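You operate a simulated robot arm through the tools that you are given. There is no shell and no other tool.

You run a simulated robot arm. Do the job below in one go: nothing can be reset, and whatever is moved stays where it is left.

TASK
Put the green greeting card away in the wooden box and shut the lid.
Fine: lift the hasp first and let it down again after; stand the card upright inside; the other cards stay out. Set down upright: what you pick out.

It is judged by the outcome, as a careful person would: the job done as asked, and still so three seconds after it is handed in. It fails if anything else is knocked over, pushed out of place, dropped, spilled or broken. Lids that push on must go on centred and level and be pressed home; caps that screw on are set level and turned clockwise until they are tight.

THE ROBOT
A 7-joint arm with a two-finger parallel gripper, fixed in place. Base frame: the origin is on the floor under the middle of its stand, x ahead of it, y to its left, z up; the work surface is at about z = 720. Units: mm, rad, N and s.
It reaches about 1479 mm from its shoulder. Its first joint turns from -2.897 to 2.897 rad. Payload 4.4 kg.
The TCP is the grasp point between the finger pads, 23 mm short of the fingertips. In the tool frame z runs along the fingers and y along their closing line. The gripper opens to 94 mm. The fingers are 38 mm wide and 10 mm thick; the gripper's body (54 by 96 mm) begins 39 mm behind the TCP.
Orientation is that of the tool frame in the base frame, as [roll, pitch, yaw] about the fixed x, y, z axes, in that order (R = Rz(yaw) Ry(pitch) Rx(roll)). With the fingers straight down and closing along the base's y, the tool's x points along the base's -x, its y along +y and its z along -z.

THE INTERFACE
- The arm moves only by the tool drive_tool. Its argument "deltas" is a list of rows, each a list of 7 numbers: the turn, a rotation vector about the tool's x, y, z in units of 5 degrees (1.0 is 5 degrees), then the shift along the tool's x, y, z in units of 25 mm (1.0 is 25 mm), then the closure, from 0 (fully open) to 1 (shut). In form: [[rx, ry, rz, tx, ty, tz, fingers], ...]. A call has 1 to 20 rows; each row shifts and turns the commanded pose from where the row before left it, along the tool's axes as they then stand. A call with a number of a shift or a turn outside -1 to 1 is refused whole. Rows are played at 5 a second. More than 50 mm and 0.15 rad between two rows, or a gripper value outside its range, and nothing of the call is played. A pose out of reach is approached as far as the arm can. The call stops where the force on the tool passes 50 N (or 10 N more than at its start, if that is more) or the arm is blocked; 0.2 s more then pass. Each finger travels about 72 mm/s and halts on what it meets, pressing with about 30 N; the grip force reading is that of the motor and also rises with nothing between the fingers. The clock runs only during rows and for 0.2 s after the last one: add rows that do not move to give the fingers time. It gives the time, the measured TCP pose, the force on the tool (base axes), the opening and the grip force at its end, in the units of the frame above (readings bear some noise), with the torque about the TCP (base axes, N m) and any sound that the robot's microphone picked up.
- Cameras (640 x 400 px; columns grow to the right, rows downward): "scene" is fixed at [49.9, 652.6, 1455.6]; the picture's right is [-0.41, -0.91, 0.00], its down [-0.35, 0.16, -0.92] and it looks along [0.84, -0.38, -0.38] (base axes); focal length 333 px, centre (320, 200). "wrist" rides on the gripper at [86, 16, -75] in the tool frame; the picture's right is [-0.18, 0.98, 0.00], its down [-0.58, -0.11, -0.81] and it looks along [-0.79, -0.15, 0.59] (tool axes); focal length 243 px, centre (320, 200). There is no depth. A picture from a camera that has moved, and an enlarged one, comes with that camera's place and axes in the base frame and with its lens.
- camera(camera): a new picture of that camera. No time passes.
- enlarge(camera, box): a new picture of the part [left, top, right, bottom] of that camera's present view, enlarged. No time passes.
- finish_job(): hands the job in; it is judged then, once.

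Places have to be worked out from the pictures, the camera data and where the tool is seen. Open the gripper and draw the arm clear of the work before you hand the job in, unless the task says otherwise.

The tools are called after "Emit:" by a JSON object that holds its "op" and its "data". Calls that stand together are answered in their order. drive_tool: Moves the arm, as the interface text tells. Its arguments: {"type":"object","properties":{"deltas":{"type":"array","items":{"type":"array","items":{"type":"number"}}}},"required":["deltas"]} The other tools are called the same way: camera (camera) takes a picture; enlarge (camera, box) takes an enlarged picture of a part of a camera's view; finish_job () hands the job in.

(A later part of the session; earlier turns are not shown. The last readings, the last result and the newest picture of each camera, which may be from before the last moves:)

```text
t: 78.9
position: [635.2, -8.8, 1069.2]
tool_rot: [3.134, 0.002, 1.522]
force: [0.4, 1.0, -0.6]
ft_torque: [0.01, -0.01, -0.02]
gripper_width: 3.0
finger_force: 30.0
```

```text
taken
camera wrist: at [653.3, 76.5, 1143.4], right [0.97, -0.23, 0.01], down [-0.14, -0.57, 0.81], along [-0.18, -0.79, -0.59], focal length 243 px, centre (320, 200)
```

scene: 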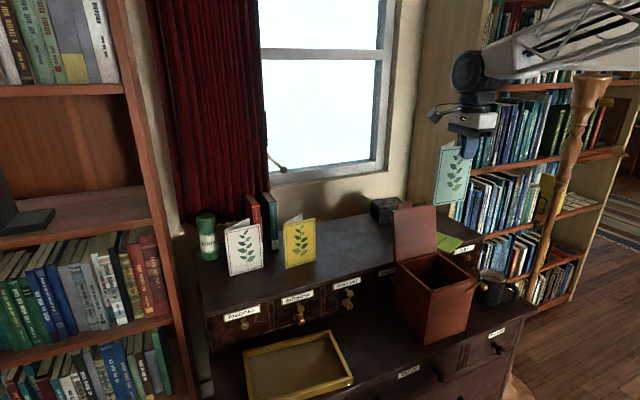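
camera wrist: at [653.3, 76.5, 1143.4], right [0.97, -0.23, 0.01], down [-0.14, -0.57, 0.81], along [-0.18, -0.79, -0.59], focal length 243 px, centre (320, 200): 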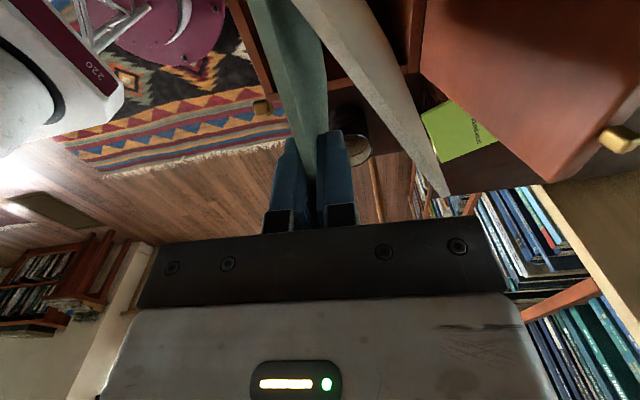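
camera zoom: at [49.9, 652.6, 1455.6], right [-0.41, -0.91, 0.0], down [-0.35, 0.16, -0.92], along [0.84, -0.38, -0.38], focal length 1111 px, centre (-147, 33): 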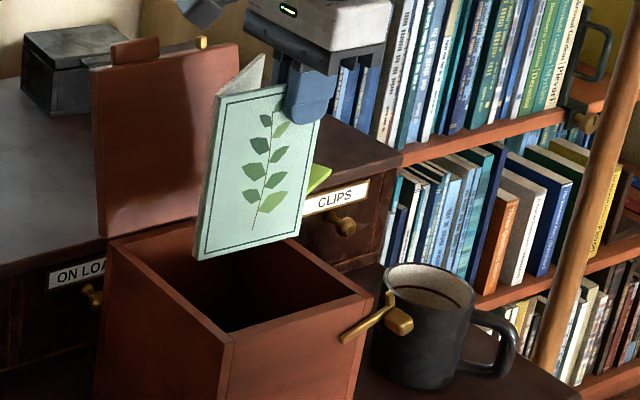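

The card is centred over the opening with at least 14 mm on every side. I lower it into the box, stopping short of the floor.

Emit:
{"op": "drive_tool", "data": {"deltas": [[0, 0, 0, 0, 0, 0.5, 1], [0, 0, 0, 0, 0, 0.6, 1], [0, 0, 0, 0, 0, 0.6, 1], [0, 0, 0, 0, 0, 0.6, 1], [0, 0, 0, 0, 0, 0.6, 1], [0, 0, 0, 0, 0, 0.6, 1], [0, 0, 0, 0, 0, 0.6, 1], [0, 0, 0, 0, 0, 0.6, 1], [0, 0, 0, 0, 0, 0.6, 1], [0, 0, 0, 0, 0, 0.6, 1], [0, 0, 0, 0, 0, 0.6, 1], [0, 0, 0, 0, 0, 0.6, 1], [0, 0, 0, 0, 0, 0.4, 1], [0, 0, 0, 0, 0, 0, 1]]}}

Emit:
{"op": "enlarge", "data": {"camera": "scene", "box": [380, 190, 540, 310]}}

Emit:
{"op": "camera", "data": {"camera": "wrist"}}

```text
t: 81.9
position: [636.9, -8.4, 881.9]
tool_rot: [3.135, 0.002, 1.523]
force: [0.0, 0.1, 0.6]
ft_torque: [-0.01, -0.03, 0.02]
gripper_width: 2.9
finger_force: 29.8
```

```text
3.33 times, centred on (460, 250) of scene
camera zoom: at [49.9, 652.6, 1455.6], right [-0.41, -0.91, 0.0], down [-0.35, 0.16, -0.92], along [0.84, -0.38, -0.38], focal length 1111 px, centre (-147, 33)
```

zoom: 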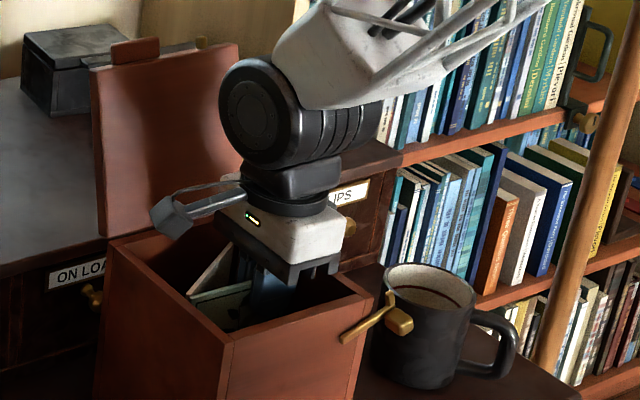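

```text
taken
camera wrist: at [655.2, 76.4, 955.6], right [0.97, -0.23, 0.01], down [-0.14, -0.57, 0.81], along [-0.18, -0.79, -0.59], focal length 243 px, centre (320, 200)
```

wrist: 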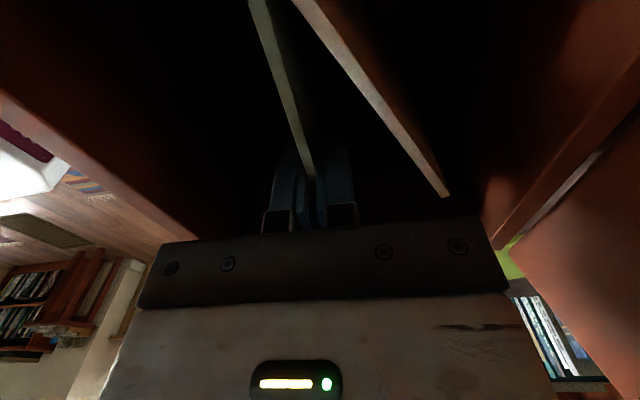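

The card is inside with clearance all round. I lower it in small steps, watching for floor contact.

Emit:
{"op": "drive_tool", "data": {"deltas": [[0, 0, 0, 0, 0, 0.12, 1], [0, 0, 0, 0, 0, 0.12, 1], [0, 0, 0, 0, 0, 0.08, 1], [0, 0, 0, 0, 0, 0, 1]]}}

```text
t: 82.9
position: [636.6, -7.9, 873.1]
tool_rot: [3.134, 0.001, 1.523]
force: [-0.9, 0.0, -0.2]
ft_torque: [-0.02, -0.01, 0.0]
gripper_width: 2.5
finger_force: 29.9
```

Emit:
{"op": "drive_tool", "data": {"deltas": [[0, 0, 0, 0, 0, 0.08, 1], [0, 0, 0, 0, 0, 0.06, 1], [0, 0, 0, 0, 0, 0, 1]]}}

```text
t: 83.7
position: [637.8, -8.1, 868.4]
tool_rot: [3.136, 0.002, 1.524]
force: [0.3, -0.6, -0.2]
ft_torque: [0.02, 0.0, 0.01]
gripper_width: 3.1
finger_force: 30.0
```

There is no contact yet at TCP z≈868 (card bottom ≈730). I continue down 3 mm in small steps.

Emit:
{"op": "drive_tool", "data": {"deltas": [[0, 0, 0, 0, 0, 0.06, 1], [0, 0, 0, 0, 0, 0.06, 1], [0, 0, 0, 0, 0, 0, 1]]}}

Emit:
{"op": "camera", "data": {"camera": "wrist"}}

```text
t: 84.5
position: [637.3, -8.3, 866.7]
tool_rot: [3.134, 0.0, 1.524]
force: [-3.1, -2.6, 31.2]
ft_torque: [0.13, 0.2, 0.08]
gripper_width: 2.8
finger_force: 30.1
```

```text
taken
camera wrist: at [655.5, 76.4, 942.1], right [0.97, -0.23, 0.01], down [-0.14, -0.57, 0.81], along [-0.18, -0.79, -0.59], focal length 243 px, centre (320, 200)
```

wrist: 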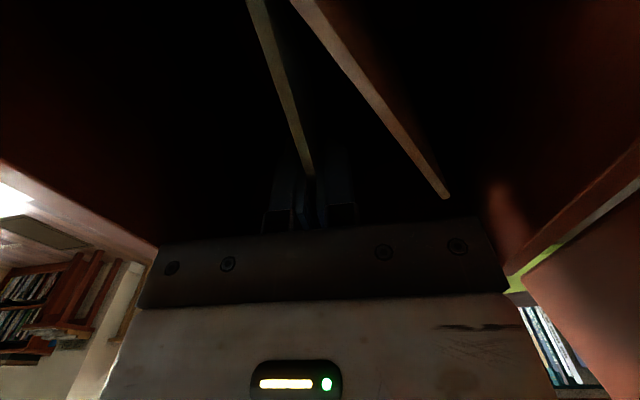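

The card has touched the floor (31 N), so I ease up by about a millimetre to unload it.

Emit:
{"op": "drive_tool", "data": {"deltas": [[0, 0, 0, 0, 0, -0.03, 1], [0, 0, 0, 0, 0, -0.02, 1], [0, 0, 0, 0, 0, 0, 1]]}}

```text
t: 85.3
position: [636.7, -7.9, 867.3]
tool_rot: [3.135, 0.002, 1.526]
force: [2.1, 1.6, 12.8]
ft_torque: [0.01, -0.24, -0.01]
gripper_width: 2.9
finger_force: 30.0
```

Emit:
{"op": "drive_tool", "data": {"deltas": [[0, 0, 0, 0, 0, -0.025, 1], [0, 0, 0, 0, 0, 0, 1]]}}

```text
t: 85.9
position: [635.2, -9.1, 868.5]
tool_rot: [3.139, 0.002, 1.524]
force: [0.1, -0.1, -0.1]
ft_torque: [-0.02, -0.01, 0.0]
gripper_width: 2.8
finger_force: 29.6
```

The load is off and the card's foot is within a fraction of a millimetre of the floor. I open the fingers slowly, only to about 15 mm so that the inner finger stays clear of the back leaf.

Emit:
{"op": "drive_tool", "data": {"deltas": [[0, 0, 0, 0, 0, 0, 0.97], [0, 0, 0, 0, 0, 0, 0.94], [0, 0, 0, 0, 0, 0, 0.91], [0, 0, 0, 0, 0, 0, 0.88], [0, 0, 0, 0, 0, 0, 0.84], [0, 0, 0, 0, 0, 0, 0.84]]}}

Emit:
{"op": "enlarge", "data": {"camera": "wrist", "box": [220, 0, 480, 230]}}

```text
t: 87.3
position: [636.6, -9.5, 868.6]
tool_rot: [3.134, 0.003, 1.523]
force: [0.1, -0.1, -0.3]
ft_torque: [0.02, 0.02, 0.02]
gripper_width: 15.1
finger_force: 0.0
```

```text
1.74 times, centred on (350, 115) of wrist
camera zoom: at [654.7, 76.0, 943.1], right [0.97, -0.23, 0.01], down [-0.14, -0.57, 0.81], along [-0.18, -0.79, -0.59], focal length 422 px, centre (268, 348)
```

zoom: 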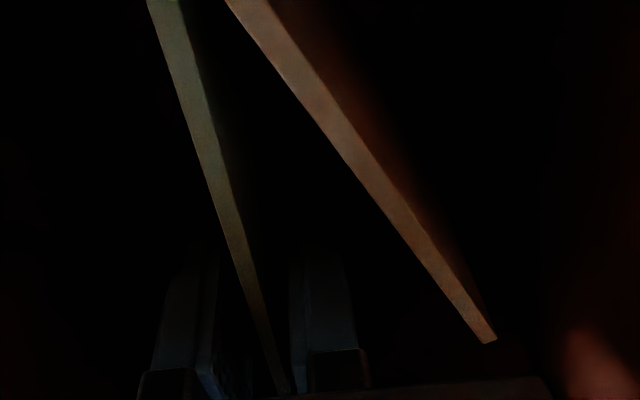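

The card stands free and upright between the fingers. I withdraw straight up.

Emit:
{"op": "drive_tool", "data": {"deltas": [[0, 0, 0, 0, 0, -0.1, 0.84], [0, 0, 0, 0, 0, -0.2, 0.84], [0, 0, 0, 0, 0, -0.3, 0.84], [0, 0, 0, 0, 0, -0.4, 0.84], [0, 0, 0, 0, 0, -0.4, 0.84], [0, 0, 0, 0, 0, -0.5, 0.84], [0, 0, 0, 0, 0, -0.6, 0.84], [0, 0, 0, 0, 0, -0.8, 0.84], [0, 0, 0, 0, 0, -0.8, 0.84], [0, 0, 0, 0, 0, -0.8, 0.84], [0, 0, 0, 0, 0, -0.8, 0.84], [0, 0, 0, 0, 0, -0.8, 0.84], [0, 0, 0, 0, 0, -0.8, 0.84], [0, 0, 0, 0, 0, -0.8, 0.84], [0, 0, 0, 0, 0, -0.8, 0.84], [0, 0, 0, 0, 0, -0.8, 0.84], [0, 0, 0, 0, 0, -0.8, 0.84], [0, 0, 0, 0, 0, -0.8, 0.574]]}}

Emit:
{"op": "enlarge", "data": {"camera": "scene", "box": [380, 190, 540, 310]}}

Emit:
{"op": "camera", "data": {"camera": "wrist"}}

```text
t: 91.1
position: [632.9, -8.3, 1150.8]
tool_rot: [3.135, 0.002, 1.523]
force: [-0.6, -0.1, -0.4]
ft_torque: [0.01, -0.02, -0.03]
gripper_width: 39.9
finger_force: 0.0
```

```text
3.33 times, centred on (460, 250) of scene
camera zoom: at [49.9, 652.6, 1455.6], right [-0.41, -0.91, 0.0], down [-0.35, 0.16, -0.92], along [0.84, -0.38, -0.38], focal length 1111 px, centre (-147, 33)
```

zoom: 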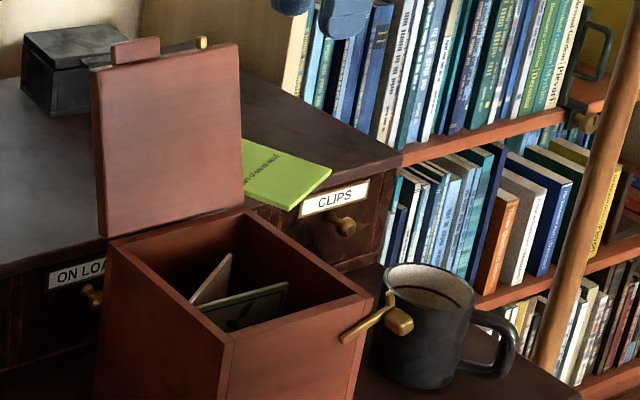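

```text
taken
camera wrist: at [652.0, 75.9, 1225.0], right [0.97, -0.23, 0.01], down [-0.14, -0.57, 0.81], along [-0.18, -0.79, -0.59], focal length 243 px, centre (320, 200)
```

wrist: 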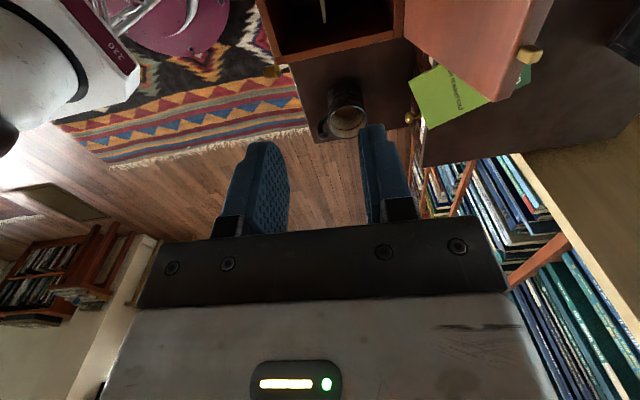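

The card stands upright inside, below the rim. To close the lid I retrace the opening path in reverse, so I first move back above the lid's edge with the 40 mm gap.

Emit:
{"op": "drive_tool", "data": {"deltas": [[0, 0, 0, 0.283, 0.741, 0, 0.574], [0, 0, 0, 0.283, 0.741, 0, 0.574], [0, 0, 0, 0.283, 0.741, 0, 0.574], [0, 0, 0, 0.283, 0.741, 0, 0.574], [0, 0, 0, 0.283, 0.741, 0, 0.574], [0, 0, 0, 0.283, 0.741, 0, 0.574], [0, 0, 0, 0.283, 0.741, 0, 0.574], [0, 0, 0, 0, 0, 0, 0.574]]}}

Emit:
{"op": "camera", "data": {"camera": "wrist"}}

Emit:
{"op": "enlarge", "data": {"camera": "scene", "box": [360, 160, 520, 280]}}

```text
t: 92.9
position: [764.8, 35.2, 1152.4]
tool_rot: [3.134, 0.003, 1.523]
force: [0.9, 0.5, 0.0]
ft_torque: [0.02, 0.01, -0.01]
gripper_width: 39.9
finger_force: 0.1
```

```text
taken
camera wrist: at [783.2, 120.2, 1225.4], right [0.97, -0.23, 0.01], down [-0.14, -0.57, 0.81], along [-0.18, -0.79, -0.59], focal length 243 px, centre (320, 200)
```

wrist: 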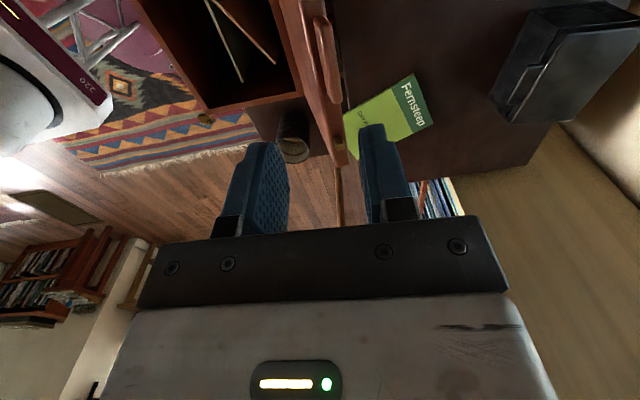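

```text
3.33 times, centred on (440, 220) of scene
camera zoom: at [49.9, 652.6, 1455.6], right [-0.41, -0.91, 0.0], down [-0.35, 0.16, -0.92], along [0.84, -0.38, -0.38], focal length 1111 px, centre (-80, 133)
```

zoom: 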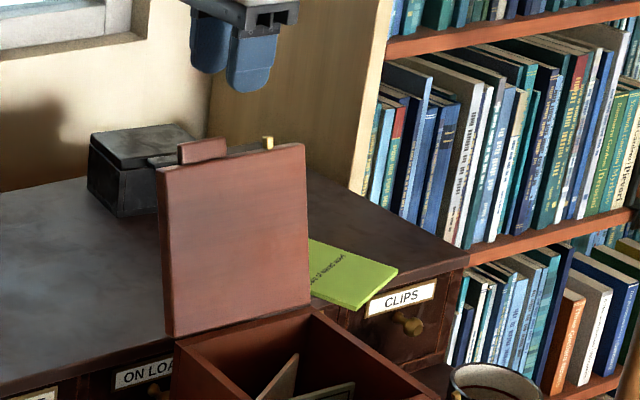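

The lid leans at about 103°, with its tab centred in the gap. I descend around the tab as before.

Emit:
{"op": "drive_tool", "data": {"deltas": [[0, 0, 0, 0, 0, 0.7, 0.574], [0, 0, 0, 0, 0, 0.7, 0.574], [0, 0, 0, 0, 0, 0.7, 0.574], [0, 0, 0, 0, 0, 0.7, 0.574], [0, 0, 0, 0, 0, 0.6, 0.574], [0, 0, 0, 0, 0, 0.4, 0.574], [0, 0, 0, 0, 0, 0, 0.574]]}}

Emit:
{"op": "enlarge", "data": {"camera": "wrist", "box": [200, 40, 440, 230]}}

```text
t: 94.5
position: [765.6, 34.1, 1056.4]
tool_rot: [3.134, 0.001, 1.524]
force: [0.0, 0.5, 0.5]
ft_torque: [-0.03, 0.01, -0.03]
gripper_width: 39.9
finger_force: 0.0
```

```text
2.11 times, centred on (320, 135) of wrist
camera zoom: at [784.8, 120.0, 1130.7], right [0.97, -0.23, 0.01], down [-0.14, -0.57, 0.81], along [-0.18, -0.79, -0.59], focal length 511 px, centre (320, 337)
```

zoom: 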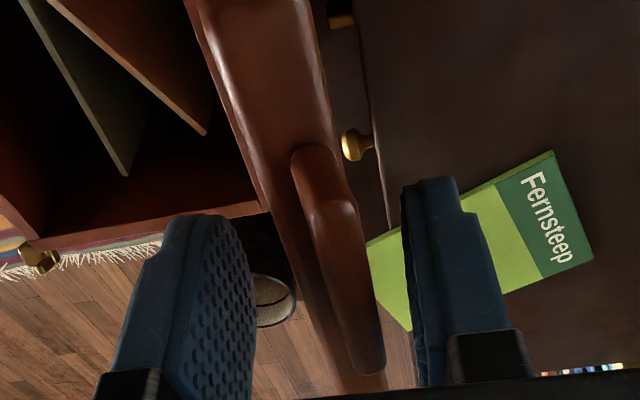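

The tab is between the fingers. I pull the lid forward slowly: the rear finger brings it to vertical, then it rests on the front finger.

Emit:
{"op": "drive_tool", "data": {"deltas": [[0, 0, 0, 0, -0.16, 0, 0.574], [0, 0, 0, 0, -0.16, 0, 0.574], [0, 0, 0, 0, -0.16, 0, 0.574], [0, 0, 0, 0, -0.16, 0, 0.574], [0, 0, 0, 0, -0.16, 0, 0.574], [0, 0, 0, 0, -0.16, 0, 0.574], [0, 0, 0, 0, -0.16, 0, 0.574], [0, 0, 0, 0, -0.16, 0, 0.574], [0, 0, 0, 0, -0.12, 0, 0.574], [0, 0, 0, 0, -0.12, 0, 0.574], [0, 0, 0, 0, 0, 0, 0.574]]}}

Emit:
{"op": "enlarge", "data": {"camera": "wrist", "box": [200, 40, 440, 230]}}

Emit:
{"op": "enlarge", "data": {"camera": "scene", "box": [370, 180, 530, 310]}}

```text
t: 96.9
position: [728.0, 36.2, 1057.5]
tool_rot: [3.135, 0.001, 1.523]
force: [0.6, -0.5, 0.1]
ft_torque: [0.02, -0.02, 0.0]
gripper_width: 40.0
finger_force: 0.1
```

```text
2.11 times, centred on (320, 135) of wrist
camera zoom: at [746.5, 121.5, 1130.9], right [0.97, -0.23, 0.01], down [-0.14, -0.57, 0.81], along [-0.18, -0.79, -0.59], focal length 511 px, centre (320, 337)
```

zoom: 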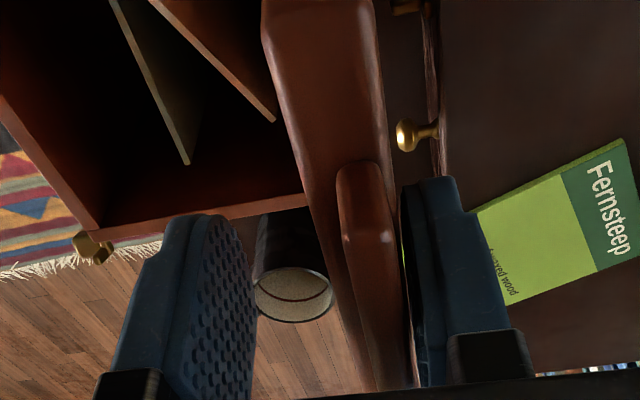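

```text
3.08 times, centred on (450, 245) of scene
camera zoom: at [49.9, 652.6, 1455.6], right [-0.41, -0.91, 0.0], down [-0.35, 0.16, -0.92], along [0.84, -0.38, -0.38], focal length 1025 px, centre (-80, 62)
```

zoom: 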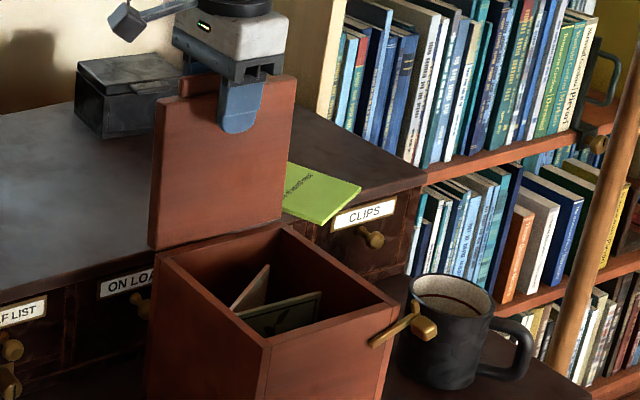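

The rear finger is bringing the lid to about vertical. I continue in 2–3 mm steps.

Emit:
{"op": "drive_tool", "data": {"deltas": [[0, 0, 0, 0, -0.1, 0, 0.574], [0, 0, 0, 0, -0.1, 0, 0.574], [0, 0, 0, 0, -0.1, 0, 0.574], [0, 0, 0, 0, -0.1, 0, 0.574], [0, 0, 0, 0, -0.1, 0, 0.574], [0, 0, 0, 0, -0.1, 0, 0.574], [0, 0, 0, 0, -0.1, 0, 0.574], [0, 0, 0, 0, -0.1, 0, 0.574], [0, 0, 0, 0, -0.1, 0, 0.574], [0, 0, 0, 0, -0.1, 0, 0.574], [0, 0, 0, 0, 0, 0, 0.574]]}}

Emit:
{"op": "enlarge", "data": {"camera": "wrist", "box": [200, 40, 440, 230]}}

```text
t: 99.3
position: [703.0, 36.6, 1056.1]
tool_rot: [3.134, 0.002, 1.524]
force: [-0.2, 0.2, -0.3]
ft_torque: [0.01, 0.02, -0.01]
gripper_width: 39.9
finger_force: 0.1
```

```text
2.11 times, centred on (320, 135) of wrist
camera zoom: at [721.5, 122.9, 1130.9], right [0.97, -0.23, 0.01], down [-0.14, -0.57, 0.81], along [-0.18, -0.79, -0.59], focal length 511 px, centre (320, 337)
```

zoom: 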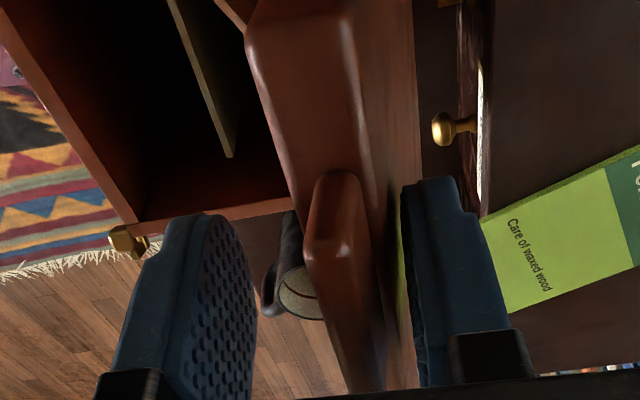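

Emit:
{"op": "drive_tool", "data": {"deltas": [[0, 0, 0, 0, -0.1, 0, 0.574], [0, 0, 0, 0, -0.1, 0, 0.574], [0, 0, 0, 0, -0.1, 0, 0.574], [0, 0, 0, 0, -0.1, 0, 0.574], [0, 0, 0, 0, -0.1, 0, 0.574], [0, 0, 0, 0, -0.1, 0, 0.574], [0, 0, 0, 0, -0.1, 0, 0.574], [0, 0, 0, 0, -0.14, 0, 0.574], [0, 0, 0, 0, 0, 0, 0.574]]}}

Emit:
{"op": "enlarge", "data": {"camera": "wrist", "box": [200, 40, 440, 230]}}

Emit:
{"op": "enlarge", "data": {"camera": "scene", "box": [370, 180, 530, 310]}}

```text
t: 101.3
position: [684.0, 39.0, 1055.5]
tool_rot: [3.135, 0.0, 1.524]
force: [0.8, 0.8, 0.2]
ft_torque: [0.0, -0.02, -0.05]
gripper_width: 39.9
finger_force: 0.0
```

```text
2.11 times, centred on (320, 135) of wrist
camera zoom: at [701.5, 123.5, 1130.3], right [0.97, -0.23, 0.01], down [-0.14, -0.57, 0.81], along [-0.18, -0.79, -0.59], focal length 511 px, centre (320, 337)
```

zoom: 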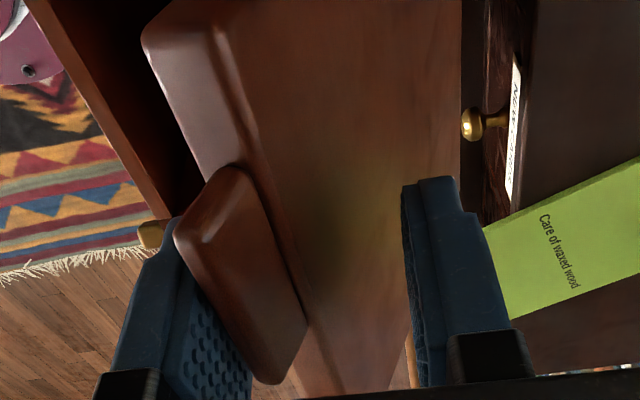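

```text
3.08 times, centred on (450, 245) of scene
camera zoom: at [49.9, 652.6, 1455.6], right [-0.41, -0.91, 0.0], down [-0.35, 0.16, -0.92], along [0.84, -0.38, -0.38], focal length 1025 px, centre (-80, 62)
```

zoom: 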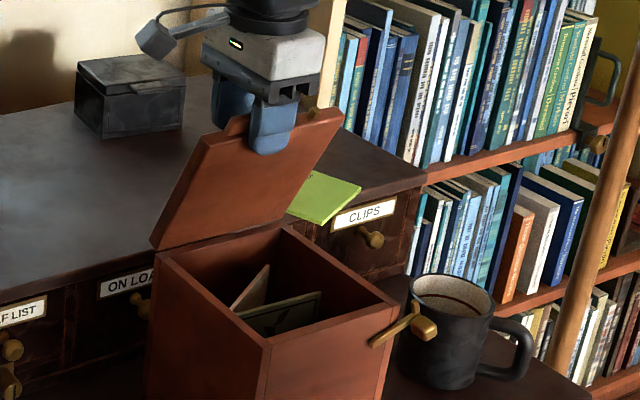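

The lid has settled on the front finger at ~68°, exactly matching the pose from opening. I now reverse the arc at 1.5° per row.

Emit:
{"op": "drive_tool", "data": {"deltas": [[-0.3, 0, 0, 0, -0.159, 0.0452, 0.574], [-0.3, 0, 0, 0, -0.159, 0.0452, 0.574], [-0.3, 0, 0, 0, -0.159, 0.0452, 0.574], [-0.3, 0, 0, 0, -0.159, 0.0452, 0.574], [-0.3, 0, 0, 0, -0.159, 0.0452, 0.574], [-0.3, 0, 0, 0, -0.159, 0.0452, 0.574], [-0.3, 0, 0, 0, -0.159, 0.0452, 0.574], [-0.3, 0, 0, 0, -0.159, 0.0452, 0.574], [-0.3, 0, 0, 0, -0.159, 0.0452, 0.574], [-0.3, 0, 0, 0, -0.159, 0.0452, 0.574], [-0.3, 0, 0, 0, -0.159, 0.0452, 0.574], [-0.3, 0, 0, 0, -0.159, 0.0452, 0.574], [-0.3, 0, 0, 0, -0.159, 0.0452, 0.574]]}}

Emit:
{"op": "enlarge", "data": {"camera": "wrist", "box": [200, 40, 440, 230]}}

Emit:
{"op": "enlarge", "data": {"camera": "scene", "box": [370, 200, 530, 330]}}

```text
t: 104.1
position: [635.6, 40.6, 1034.5]
tool_rot: [2.795, 0.001, 1.522]
force: [-0.3, -1.6, 0.1]
ft_torque: [0.02, -0.02, 0.0]
gripper_width: 40.3
finger_force: 0.1
```

```text
2.11 times, centred on (320, 135) of wrist
camera zoom: at [626.9, 127.0, 1109.5], right [0.91, -0.23, 0.34], down [-0.4, -0.56, 0.72], along [0.02, -0.8, -0.61], focal length 511 px, centre (320, 337)
```

zoom: 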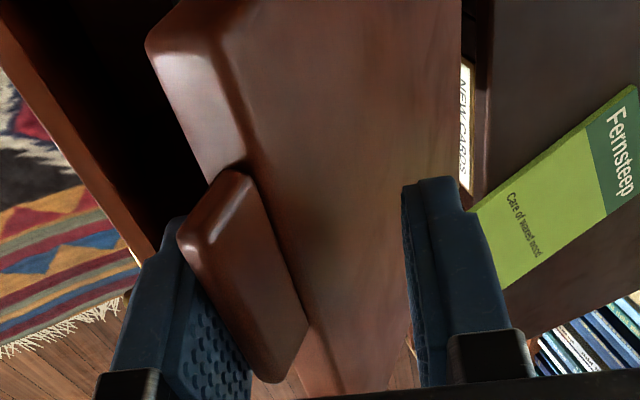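

```text
3.08 times, centred on (450, 265) of scene
camera zoom: at [49.9, 652.6, 1455.6], right [-0.41, -0.91, 0.0], down [-0.35, 0.16, -0.92], along [0.84, -0.38, -0.38], focal length 1025 px, centre (-80, 0)
```

zoom: 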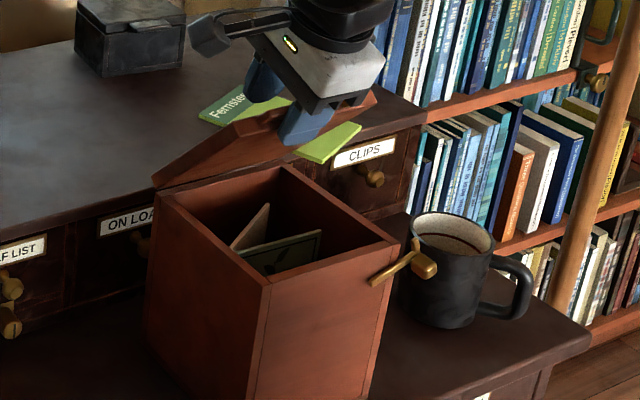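

The reverse tracks the opening path exactly (lid ~49°). I continue.

Emit:
{"op": "drive_tool", "data": {"deltas": [[-0.3, 0, 0, 0, -0.159, 0.0452, 0.574], [-0.3, 0, 0, 0, -0.159, 0.0452, 0.574], [-0.3, 0, 0, 0, -0.159, 0.0452, 0.574], [-0.3, 0, 0, 0, -0.159, 0.0452, 0.574], [-0.3, 0, 0, 0, -0.159, 0.0452, 0.574], [-0.3, 0, 0, 0, -0.159, 0.0452, 0.574], [-0.3, 0, 0, 0, -0.159, 0.0452, 0.574], [-0.3, 0, 0, 0, -0.159, 0.0452, 0.574], [-0.3, 0, 0, 0, -0.159, 0.0452, 0.574], [-0.3, 0, 0, 0, -0.159, 0.0452, 0.574], [-0.3, 0, 0, 0, -0.159, 0.0452, 0.574], [-0.3, 0, 0, 0, -0.159, 0.0452, 0.574], [-0.3, 0, 0, 0, -0.159, 0.0452, 0.574], [-0.3, 0, 0, 0, -0.159, 0.0452, 0.574]]}}

Emit:
{"op": "enlarge", "data": {"camera": "wrist", "box": [180, 60, 460, 235]}}

Emit:
{"op": "enlarge", "data": {"camera": "scene", "box": [370, 200, 530, 330]}}

```text
t: 107.1
position: [592.5, 42.5, 993.9]
tool_rot: [2.426, 0.002, 1.523]
force: [-0.6, 0.6, 0.2]
ft_torque: [-0.01, -0.03, 0.03]
gripper_width: 40.5
finger_force: 0.2
```

```text
2.29 times, centred on (320, 148) of wrist
camera zoom: at [559.1, 131.0, 1059.4], right [0.73, -0.22, 0.64], down [-0.64, -0.55, 0.54], along [0.24, -0.81, -0.54], focal length 555 px, centre (320, 320)
```

zoom: 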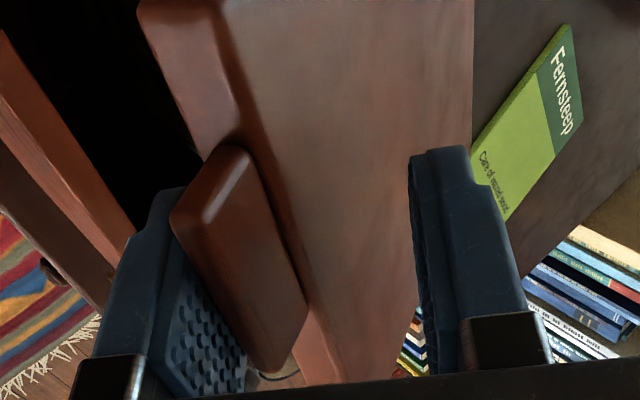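

```text
3.08 times, centred on (450, 265) of scene
camera zoom: at [49.9, 652.6, 1455.6], right [-0.41, -0.91, 0.0], down [-0.35, 0.16, -0.92], along [0.84, -0.38, -0.38], focal length 1025 px, centre (-80, 0)
```

zoom: 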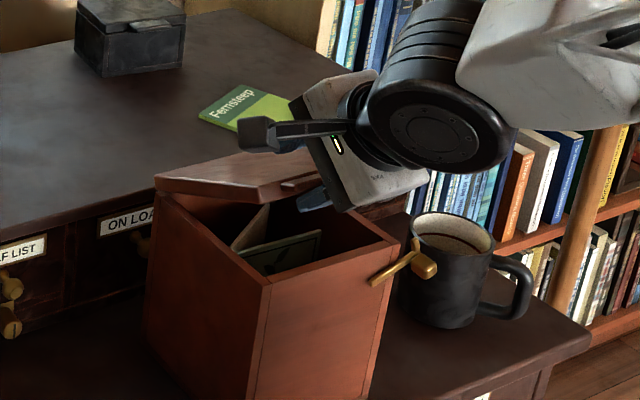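

The lid is ~28° open and following the path. I run the last ten arc rows.

Emit:
{"op": "drive_tool", "data": {"deltas": [[-0.3, 0, 0, 0, -0.159, 0.0452, 0.574], [-0.3, 0, 0, 0, -0.159, 0.0452, 0.574], [-0.3, 0, 0, 0, -0.159, 0.0452, 0.574], [-0.3, 0, 0, 0, -0.159, 0.0452, 0.574], [-0.3, 0, 0, 0, -0.159, 0.0452, 0.574], [-0.3, 0, 0, 0, -0.159, 0.0452, 0.574], [-0.3, 0, 0, 0, -0.159, 0.0452, 0.574], [-0.3, 0, 0, 0, -0.159, 0.0452, 0.574], [-0.3, 0, 0, 0, -0.159, 0.0452, 0.574], [-0.3, 0, 0, 0, -0.159, 0.0452, 0.574], [0, 0, 0, 0, 0, 0, 0.574]]}}

Emit:
{"op": "enlarge", "data": {"camera": "wrist", "box": [180, 60, 460, 235]}}

Emit:
{"op": "enlarge", "data": {"camera": "scene", "box": [370, 220, 530, 350]}}

```text
t: 109.5
position: [574.3, 44.4, 955.6]
tool_rot: [2.166, 0.002, 1.524]
force: [0.2, 0.3, -1.1]
ft_torque: [-0.01, 0.01, 0.0]
gripper_width: 40.5
finger_force: 0.1
```

```text
2.29 times, centred on (320, 148) of wrist
camera zoom: at [524.6, 132.6, 1010.6], right [0.54, -0.21, 0.81], down [-0.76, -0.55, 0.36], along [0.37, -0.81, -0.45], focal length 555 px, centre (320, 320)
```

zoom: 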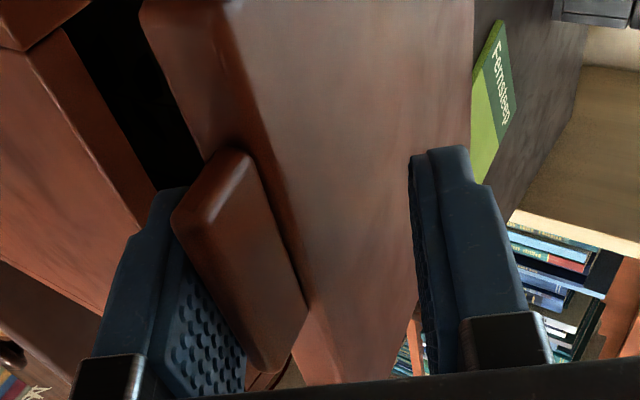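

```text
3.08 times, centred on (450, 285) of scene
camera zoom: at [49.9, 652.6, 1455.6], right [-0.41, -0.91, 0.0], down [-0.35, 0.16, -0.92], along [0.84, -0.38, -0.38], focal length 1025 px, centre (-80, -62)
```

zoom: 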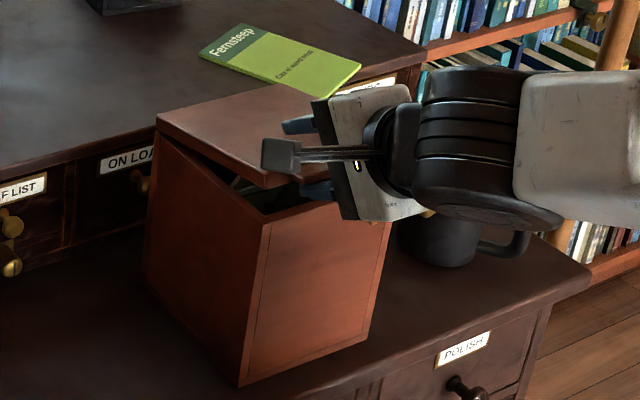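

Now ~13° open, as at the start of the arc. I draw the finger back 20 mm, then lower the lid down with it.

Emit:
{"op": "drive_tool", "data": {"deltas": [[0, 0, 0, 0, -0.09, -0.132, 0.574], [0, 0, 0, 0, -0.09, -0.132, 0.574], [0, 0, 0, 0, -0.09, -0.132, 0.574], [0, 0, 0, 0, -0.09, -0.132, 0.574], [0, 0, 0, 0, -0.07, -0.1, 0.574], [0, 0, 0, 0, 0, 0, 0.574]]}}

Emit:
{"op": "enlarge", "data": {"camera": "wrist", "box": [180, 60, 460, 235]}}

```text
t: 110.9
position: [555.4, 46.1, 956.7]
tool_rot: [2.166, 0.001, 1.524]
force: [0.1, 0.5, -0.5]
ft_torque: [0.01, 0.01, 0.01]
gripper_width: 40.6
finger_force: 0.8
```

```text
2.29 times, centred on (320, 148) of wrist
camera zoom: at [505.0, 133.4, 1010.8], right [0.54, -0.21, 0.81], down [-0.76, -0.55, 0.36], along [0.37, -0.81, -0.45], focal length 555 px, centre (320, 320)
```

zoom: 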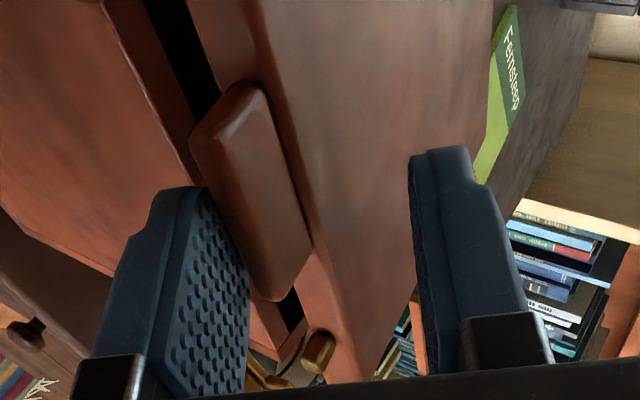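

The lid rests on the finger at ~8° by its tab. I lower straight down until it is seated.

Emit:
{"op": "drive_tool", "data": {"deltas": [[0, 0, 0, 0, -0.152, 0.103, 0.574], [0, 0, 0, 0, -0.152, 0.103, 0.574], [0, 0, 0, 0, -0.152, 0.103, 0.574], [0, 0, 0, 0, -0.152, 0.103, 0.574], [0, 0, 0, 0, -0.152, 0.103, 0.574], [0, 0, 0, 0, -0.152, 0.103, 0.574], [0, 0, 0, 0, -0.152, 0.103, 0.574], [0, 0, 0, 0, -0.152, 0.103, 0.574], [0, 0, 0, 0, 0, 0, 0.574]]}}

Emit:
{"op": "enlarge", "data": {"camera": "wrist", "box": [180, 60, 460, 235]}}

Emit:
{"op": "enlarge", "data": {"camera": "scene", "box": [370, 220, 530, 350]}}

```text
t: 112.9
position: [556.1, 46.5, 918.8]
tool_rot: [2.167, 0.003, 1.524]
force: [0.4, 0.0, -0.3]
ft_torque: [0.01, 0.01, -0.01]
gripper_width: 39.7
finger_force: 0.0
```

```text
2.29 times, centred on (320, 148) of wrist
camera zoom: at [506.2, 133.5, 973.8], right [0.54, -0.21, 0.81], down [-0.76, -0.55, 0.36], along [0.37, -0.81, -0.45], focal length 555 px, centre (320, 320)
```

zoom: 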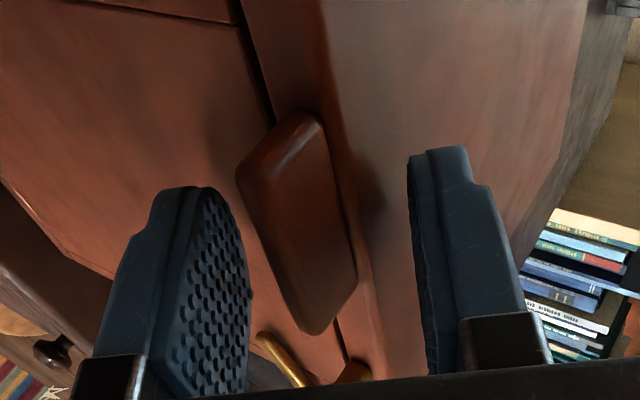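

```text
3.08 times, centred on (450, 285) of scene
camera zoom: at [49.9, 652.6, 1455.6], right [-0.41, -0.91, 0.0], down [-0.35, 0.16, -0.92], along [0.84, -0.38, -0.38], focal length 1025 px, centre (-80, -62)
```

zoom: 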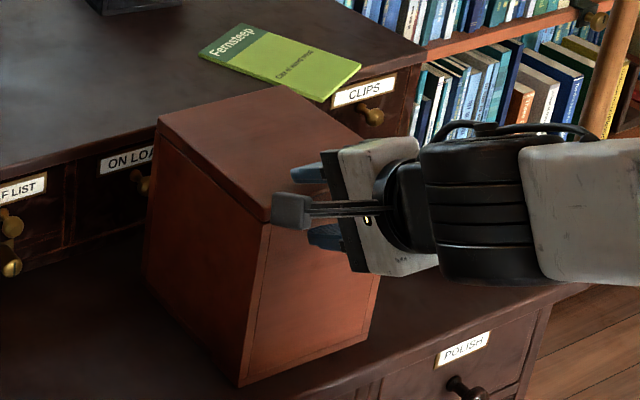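

The lid is fully down. I withdraw the finger from under the tab and back away to free space.

Emit:
{"op": "drive_tool", "data": {"deltas": [[0, 0, 0, 0, 0, -0.3, 0.574], [0, 0, 0, 0, 0, -0.37, 0.574], [0, 0, 0, 0, 0, -0.37, 0.574], [0, 0, 0, 0, 0, -0.37, 0.574], [0, 0, 0, 0, 0, -0.37, 0.574], [0, 0, 0, 0, 0, -0.42, 0.574], [0, 0, 0, 0, 0.382, -0.743, 0.574], [0, 0, 0, 0, 0.382, -0.743, 0.574], [0, 0, 0, 0, 0.382, -0.743, 0.574], [0, 0, 0, 0, 0.382, -0.743, 0.574], [0, 0, 0, 0, 0.382, -0.743, 0.574], [0, 0, 0, 0, 0.382, -0.743, 0.574], [0, 0, 0, 0, 0, 0, 0.574]]}}

Emit:
{"op": "enlarge", "data": {"camera": "scene", "box": [370, 220, 530, 350]}}

```text
t: 115.7
position: [449.6, 50.4, 1060.9]
tool_rot: [2.168, 0.003, 1.525]
force: [0.1, 0.4, 0.8]
ft_torque: [0.02, 0.03, -0.01]
gripper_width: 39.9
finger_force: 0.0
```

```text
3.08 times, centred on (450, 285) of scene
camera zoom: at [49.9, 652.6, 1455.6], right [-0.41, -0.91, 0.0], down [-0.35, 0.16, -0.92], along [0.84, -0.38, -0.38], focal length 1025 px, centre (-80, -62)
```

zoom: 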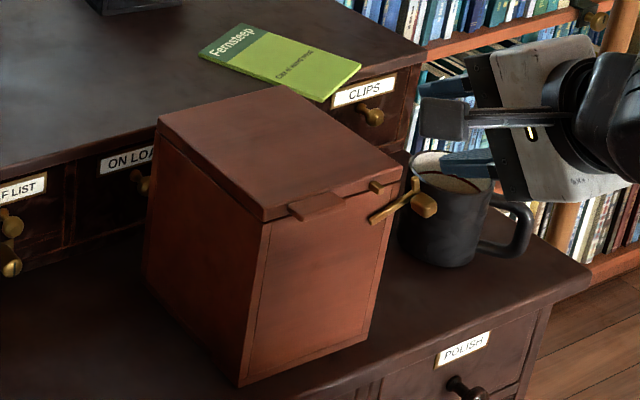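

The lid is shut and level, with the hook still hanging open to the side. I untilt slowly to vertical and turn the gripper back so that it closes along y.

Emit:
{"op": "drive_tool", "data": {"deltas": [[0.5, 0, 0, 0, 0, 0, 0.574], [0.5, 0, 0, 0, 0, 0, 0.574], [0.5, 0, 0, 0, 0, 0, 0.574], [0.5, 0, 0, 0, 0, 0, 0.574], [0.5, 0, 0, 0, 0, 0, 0.574], [0.5, 0, 0, 0, 0, 0, 0.574], [0.5, 0, 0, 0, 0, 0, 0.574], [0.5, 0, 0, 0, 0, 0, 0.574], [0.5, 0, 0, 0, 0, 0, 0.574], [0.5, 0, 0, 0, 0, 0, 0.574], [0.5, 0, 0, 0, 0, 0, 0.574], [0.5, 0, 0, 0, 0, 0, 0.574], [0.5, 0, 0, 0, 0, 0, 0.574], [0.5, 0, 0, 0, 0, 0, 0.574], [0.5, 0, 0, 0, 0, 0, 0.574], [0.5, 0, 0, 0, 0, 0, 0.574], [0.5, 0, 0, 0, 0, 0, 0.574], [0.5, 0, 0, 0, 0, 0, 0.574], [0.5, 0, 0, 0, 0, 0, 0.574], [0.5, 0, 0, 0, 0, 0, 0.574]]}}

Emit:
{"op": "drive_tool", "data": {"deltas": [[0.5, 0, 0, 0, 0, 0, 0.574], [0.5, 0, 0, 0, 0, 0, 0.574], [0.15, 0, 0, 0, 0, 0, 0.574], [0, 0, 0, 0, 0, 0, 0.574]]}}

Emit:
{"op": "drive_tool", "data": {"deltas": [[0, 0, -0.926, 0, 0, 0, 0.36], [0, 0, -0.926, 0, 0, 0, 0.36], [0, 0, -0.926, 0, 0, 0, 0.36], [0, 0, -0.926, 0, 0, 0, 0.36], [0, 0, -0.926, 0, 0, 0, 0.36], [0, 0, -0.926, 0, 0, 0, 0.36], [0, 0, -0.926, 0, 0, 0, 0.36], [0, 0, -0.926, 0, 0, 0, 0.36], [0, 0, -0.926, 0, 0, 0, 0.36], [0, 0, -0.926, 0, 0, 0, 0.36], [0, 0, -0.926, 0, 0, 0, 0.36], [0, 0, -0.926, 0, 0, 0, 0.36], [0, 0, -0.926, 0, 0, 0, 0.36], [0, 0, -0.926, 0, 0, 0, 0.36], [0, 0, -0.926, 0, 0, 0, 0.36], [0, 0, -0.926, 0, 0, 0, 0.36], [0, 0, -0.926, 0, 0, 0, 0.36], [0, 0, -0.926, 0, 0, 0, 0.36], [0, 0, -0.926, 0, 0, 0, 0.36], [0, 0, -0.926, 0, 0, 0, 0.36]]}}

Emit:
{"op": "camera", "data": {"camera": "wrist"}}

```text
t: 119.9
position: [448.9, 50.9, 1060.5]
tool_rot: [3.039, 0.002, 1.524]
force: [-0.1, -0.5, -0.4]
ft_torque: [0.01, -0.01, 0.02]
gripper_width: 39.7
finger_force: 0.1
```

```text
t: 120.9
position: [449.8, 49.3, 1060.2]
tool_rot: [3.141, 0.001, 1.523]
force: [0.3, 0.7, 0.0]
ft_torque: [0.0, 0.0, -0.01]
gripper_width: 39.8
finger_force: 0.1
```

```text
t: 125.1
position: [449.9, 49.6, 1060.7]
tool_rot: [-3.139, 0.006, 3.14]
force: [1.0, 0.3, -0.1]
ft_torque: [-0.02, 0.03, 0.02]
gripper_width: 60.2
finger_force: 0.1
```

```text
taken
camera wrist: at [362.3, 66.4, 1134.1], right [0.19, 0.98, 0.0], down [0.58, -0.11, 0.81], along [0.79, -0.15, -0.59], focal length 243 px, centre (320, 200)
```

wrist: 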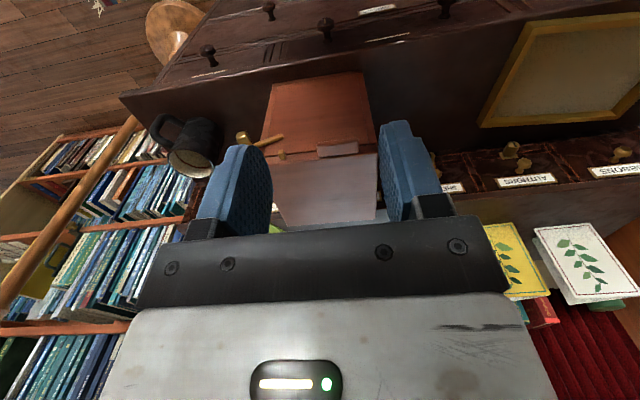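

Emit:
{"op": "enlarge", "data": {"camera": "wrist", "box": [225, 115, 305, 175]}}

Emit:
{"op": "enlarge", "data": {"camera": "scene", "box": [450, 260, 500, 300]}}

```text
6.67 times, centred on (265, 145) of wrist
camera zoom: at [362.3, 66.4, 1134.1], right [0.19, 0.98, 0.0], down [0.58, -0.11, 0.81], along [0.79, -0.15, -0.59], focal length 1618 px, centre (687, 567)
```

zoom: 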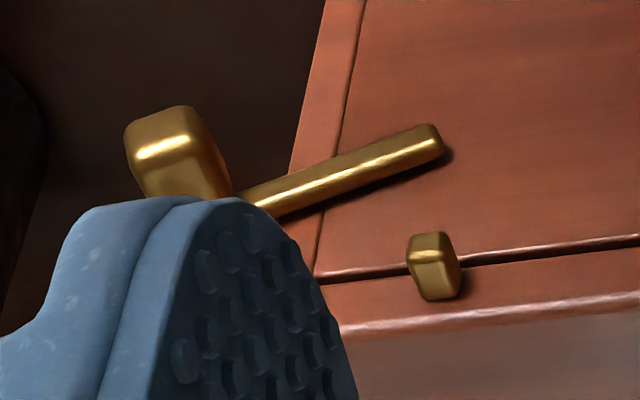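

```text
10.00 times, centred on (475, 280) of scene
camera zoom: at [49.9, 652.6, 1455.6], right [-0.41, -0.91, 0.0], down [-0.35, 0.16, -0.92], along [0.84, -0.38, -0.38], focal length 3332 px, centre (-1230, -600)
```

zoom: 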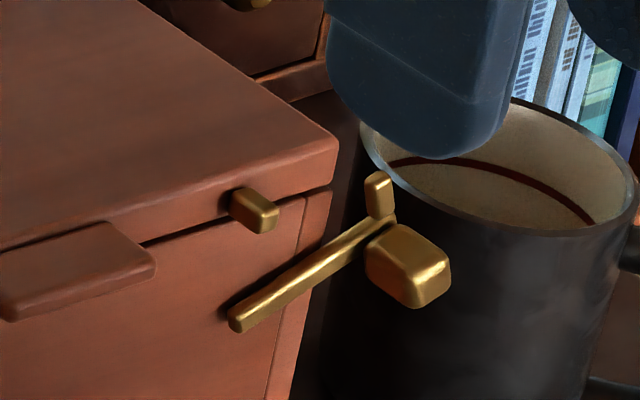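

The hook hangs at about 76° from upright, with its knob at roughly (543–562, −70, 885). A straight sideways push would jam, so I'll tilt the gripper 40° sideways so that one finger's face pushes up and toward +y under the knob. I do the tilt in free space first.

Emit:
{"op": "drive_tool", "data": {"deltas": [[0, 0, 0, 0, -0.857, 0.25, 0.574], [0, 0, 0, 0, -0.857, 0.25, 0.574], [0, 0, 0, 0, -0.857, 0.25, 0.574], [0, 0, 0, 0, -0.857, 0.25, 0.574], [0, 0, 0, 0, -0.857, 0.25, 0.574], [0, 0, 0, 0, -0.857, 0.25, 0.574], [0, 0, 0, 0, -0.857, 0.25, 0.574], [0, 0, 0, 0, 0, 0, 0.574]]}}

Emit:
{"op": "drive_tool", "data": {"deltas": [[-0.4, 0, 0, 0, 0, 0, 0.574], [-0.4, 0, 0, 0, 0, 0, 0.574], [-0.4, 0, 0, 0, 0, 0, 0.574], [-0.4, 0, 0, 0, 0, 0, 0.574], [-0.4, 0, 0, 0, 0, 0, 0.574], [-0.4, 0, 0, 0, 0, 0, 0.574], [-0.4, 0, 0, 0, 0, 0, 0.574], [-0.4, 0, 0, 0, 0, 0, 0.574], [-0.4, 0, 0, 0, 0, 0, 0.574], [-0.4, 0, 0, 0, 0, 0, 0.574], [0, 0, 0, 0, 0, 0, 0.574]]}}

Emit:
{"op": "camera", "data": {"camera": "scene"}}

```text
t: 126.9
position: [449.2, -99.8, 1016.9]
tool_rot: [-3.14, 0.005, 3.14]
force: [0.7, 0.3, -0.4]
ft_torque: [-0.04, -0.03, 0.02]
gripper_width: 40.1
finger_force: 0.1
```

```text
t: 129.3
position: [449.5, -99.4, 1016.9]
tool_rot: [2.793, 0.004, 3.138]
force: [-0.3, 0.8, -0.3]
ft_torque: [0.0, -0.01, 0.0]
gripper_width: 40.0
finger_force: 0.0
```

```text
taken
```

scene: 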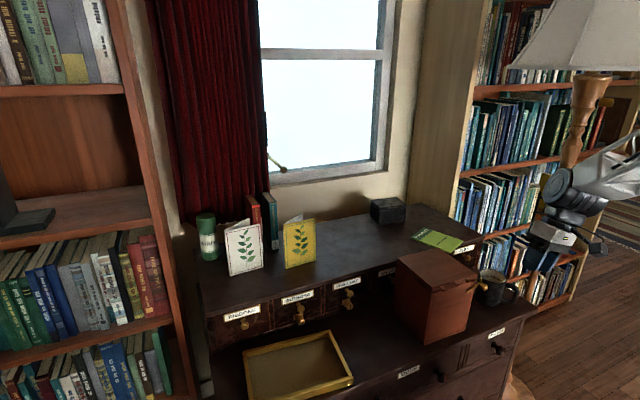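

The 20° sideways tilt tracked well and points the intended way. I continue to 40°.

Emit:
{"op": "drive_tool", "data": {"deltas": [[-0.4, 0, 0, 0, 0, 0, 0.574], [-0.4, 0, 0, 0, 0, 0, 0.574], [-0.4, 0, 0, 0, 0, 0, 0.574], [-0.4, 0, 0, 0, 0, 0, 0.574], [-0.4, 0, 0, 0, 0, 0, 0.574], [-0.4, 0, 0, 0, 0, 0, 0.574], [-0.4, 0, 0, 0, 0, 0, 0.574], [-0.4, 0, 0, 0, 0, 0, 0.574], [-0.4, 0, 0, 0, 0, 0, 0.574], [-0.4, 0, 0, 0, 0, 0, 0.574], [0, 0, 0, 0, 0, 0, 0.574]]}}

Emit:
{"op": "camera", "data": {"camera": "wrist"}}

Emit:
{"op": "camera", "data": {"camera": "scene"}}

```text
t: 131.7
position: [450.5, -99.7, 1017.7]
tool_rot: [2.445, 0.003, 3.139]
force: [-0.7, -1.0, 1.0]
ft_torque: [0.01, 0.01, 0.02]
gripper_width: 40.2
finger_force: 0.0
```

```text
taken
camera wrist: at [362.4, -136.1, 1084.2], right [0.18, 0.75, 0.63], down [0.58, -0.6, 0.55], along [0.79, 0.26, -0.55], focal length 243 px, centre (320, 200)
```

wrist: 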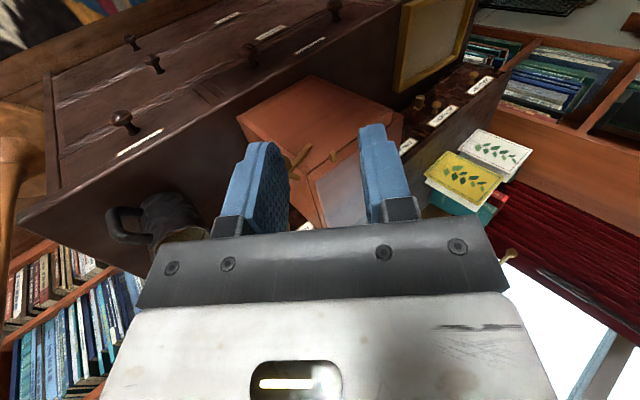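

```text
taken
```

scene: 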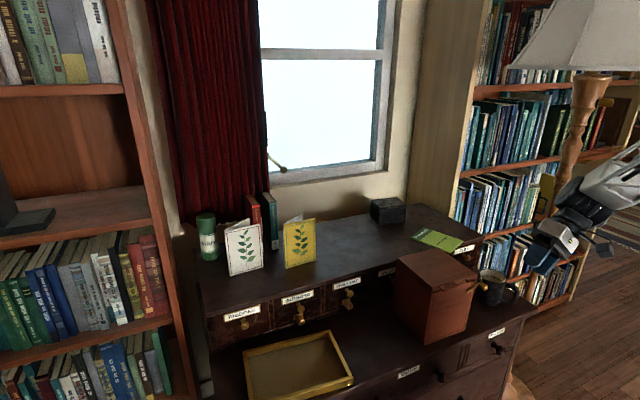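

The gripper is at 40°. I move to a pre-approach point in front of and below-left of the knob and look.

Emit:
{"op": "drive_tool", "data": {"deltas": [[0, 0, 0, -0.55, -0.615, 0.555, 0.574], [0, 0, 0, -0.55, -0.615, 0.555, 0.574], [0, 0, 0, -0.55, -0.615, 0.555, 0.574], [0, 0, 0, -0.55, -0.615, 0.555, 0.574], [0, 0, 0, 0, 0, 0, 0.574]]}}

Emit:
{"op": "camera", "data": {"camera": "wrist"}}

Emit:
{"op": "enlarge", "data": {"camera": "wrist", "box": [220, 90, 420, 220]}}

Emit:
{"op": "enlarge", "data": {"camera": "scene", "box": [430, 250, 530, 320]}}

```text
t: 132.9
position: [505.2, -112.0, 934.8]
tool_rot: [2.447, 0.004, 3.139]
force: [-0.9, -0.7, -1.1]
ft_torque: [0.0, 0.0, 0.02]
gripper_width: 39.9
finger_force: 0.1
```

```text
taken
camera wrist: at [417.5, -147.1, 1001.4], right [0.18, 0.75, 0.63], down [0.58, -0.6, 0.55], along [0.79, 0.26, -0.55], focal length 243 px, centre (320, 200)
```

wrist: 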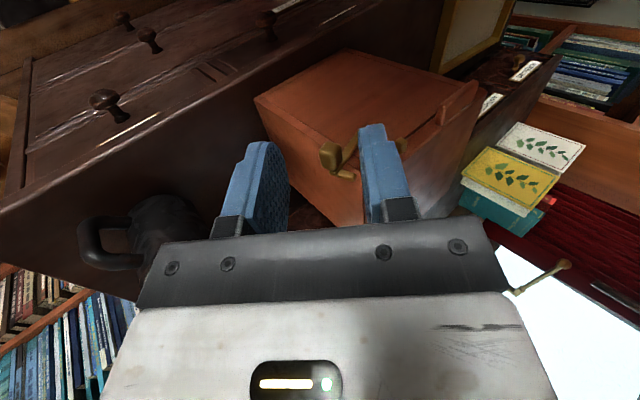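

```text
3.08 times, centred on (320, 155) of wrist
camera zoom: at [417.5, -147.1, 1001.4], right [0.18, 0.75, 0.63], down [0.58, -0.6, 0.55], along [0.79, 0.26, -0.55], focal length 746 px, centre (320, 338)
```

zoom: 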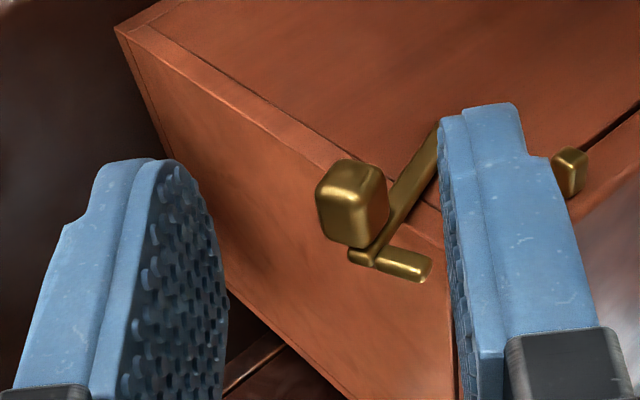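

```text
5.71 times, centred on (480, 285) of scene
camera zoom: at [49.9, 652.6, 1455.6], right [-0.41, -0.91, 0.0], down [-0.35, 0.16, -0.92], along [0.84, -0.38, -0.38], focal length 1904 px, centre (-594, -286)
```

zoom: 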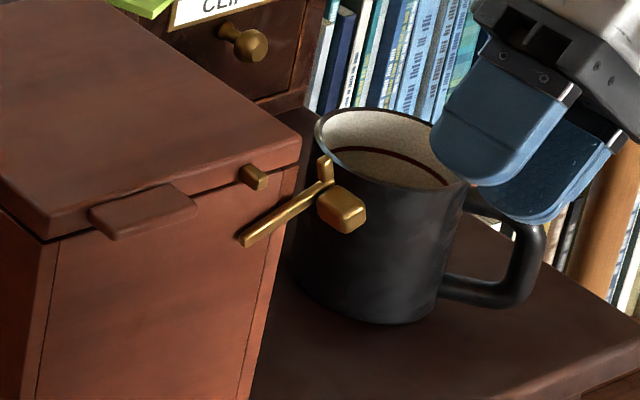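

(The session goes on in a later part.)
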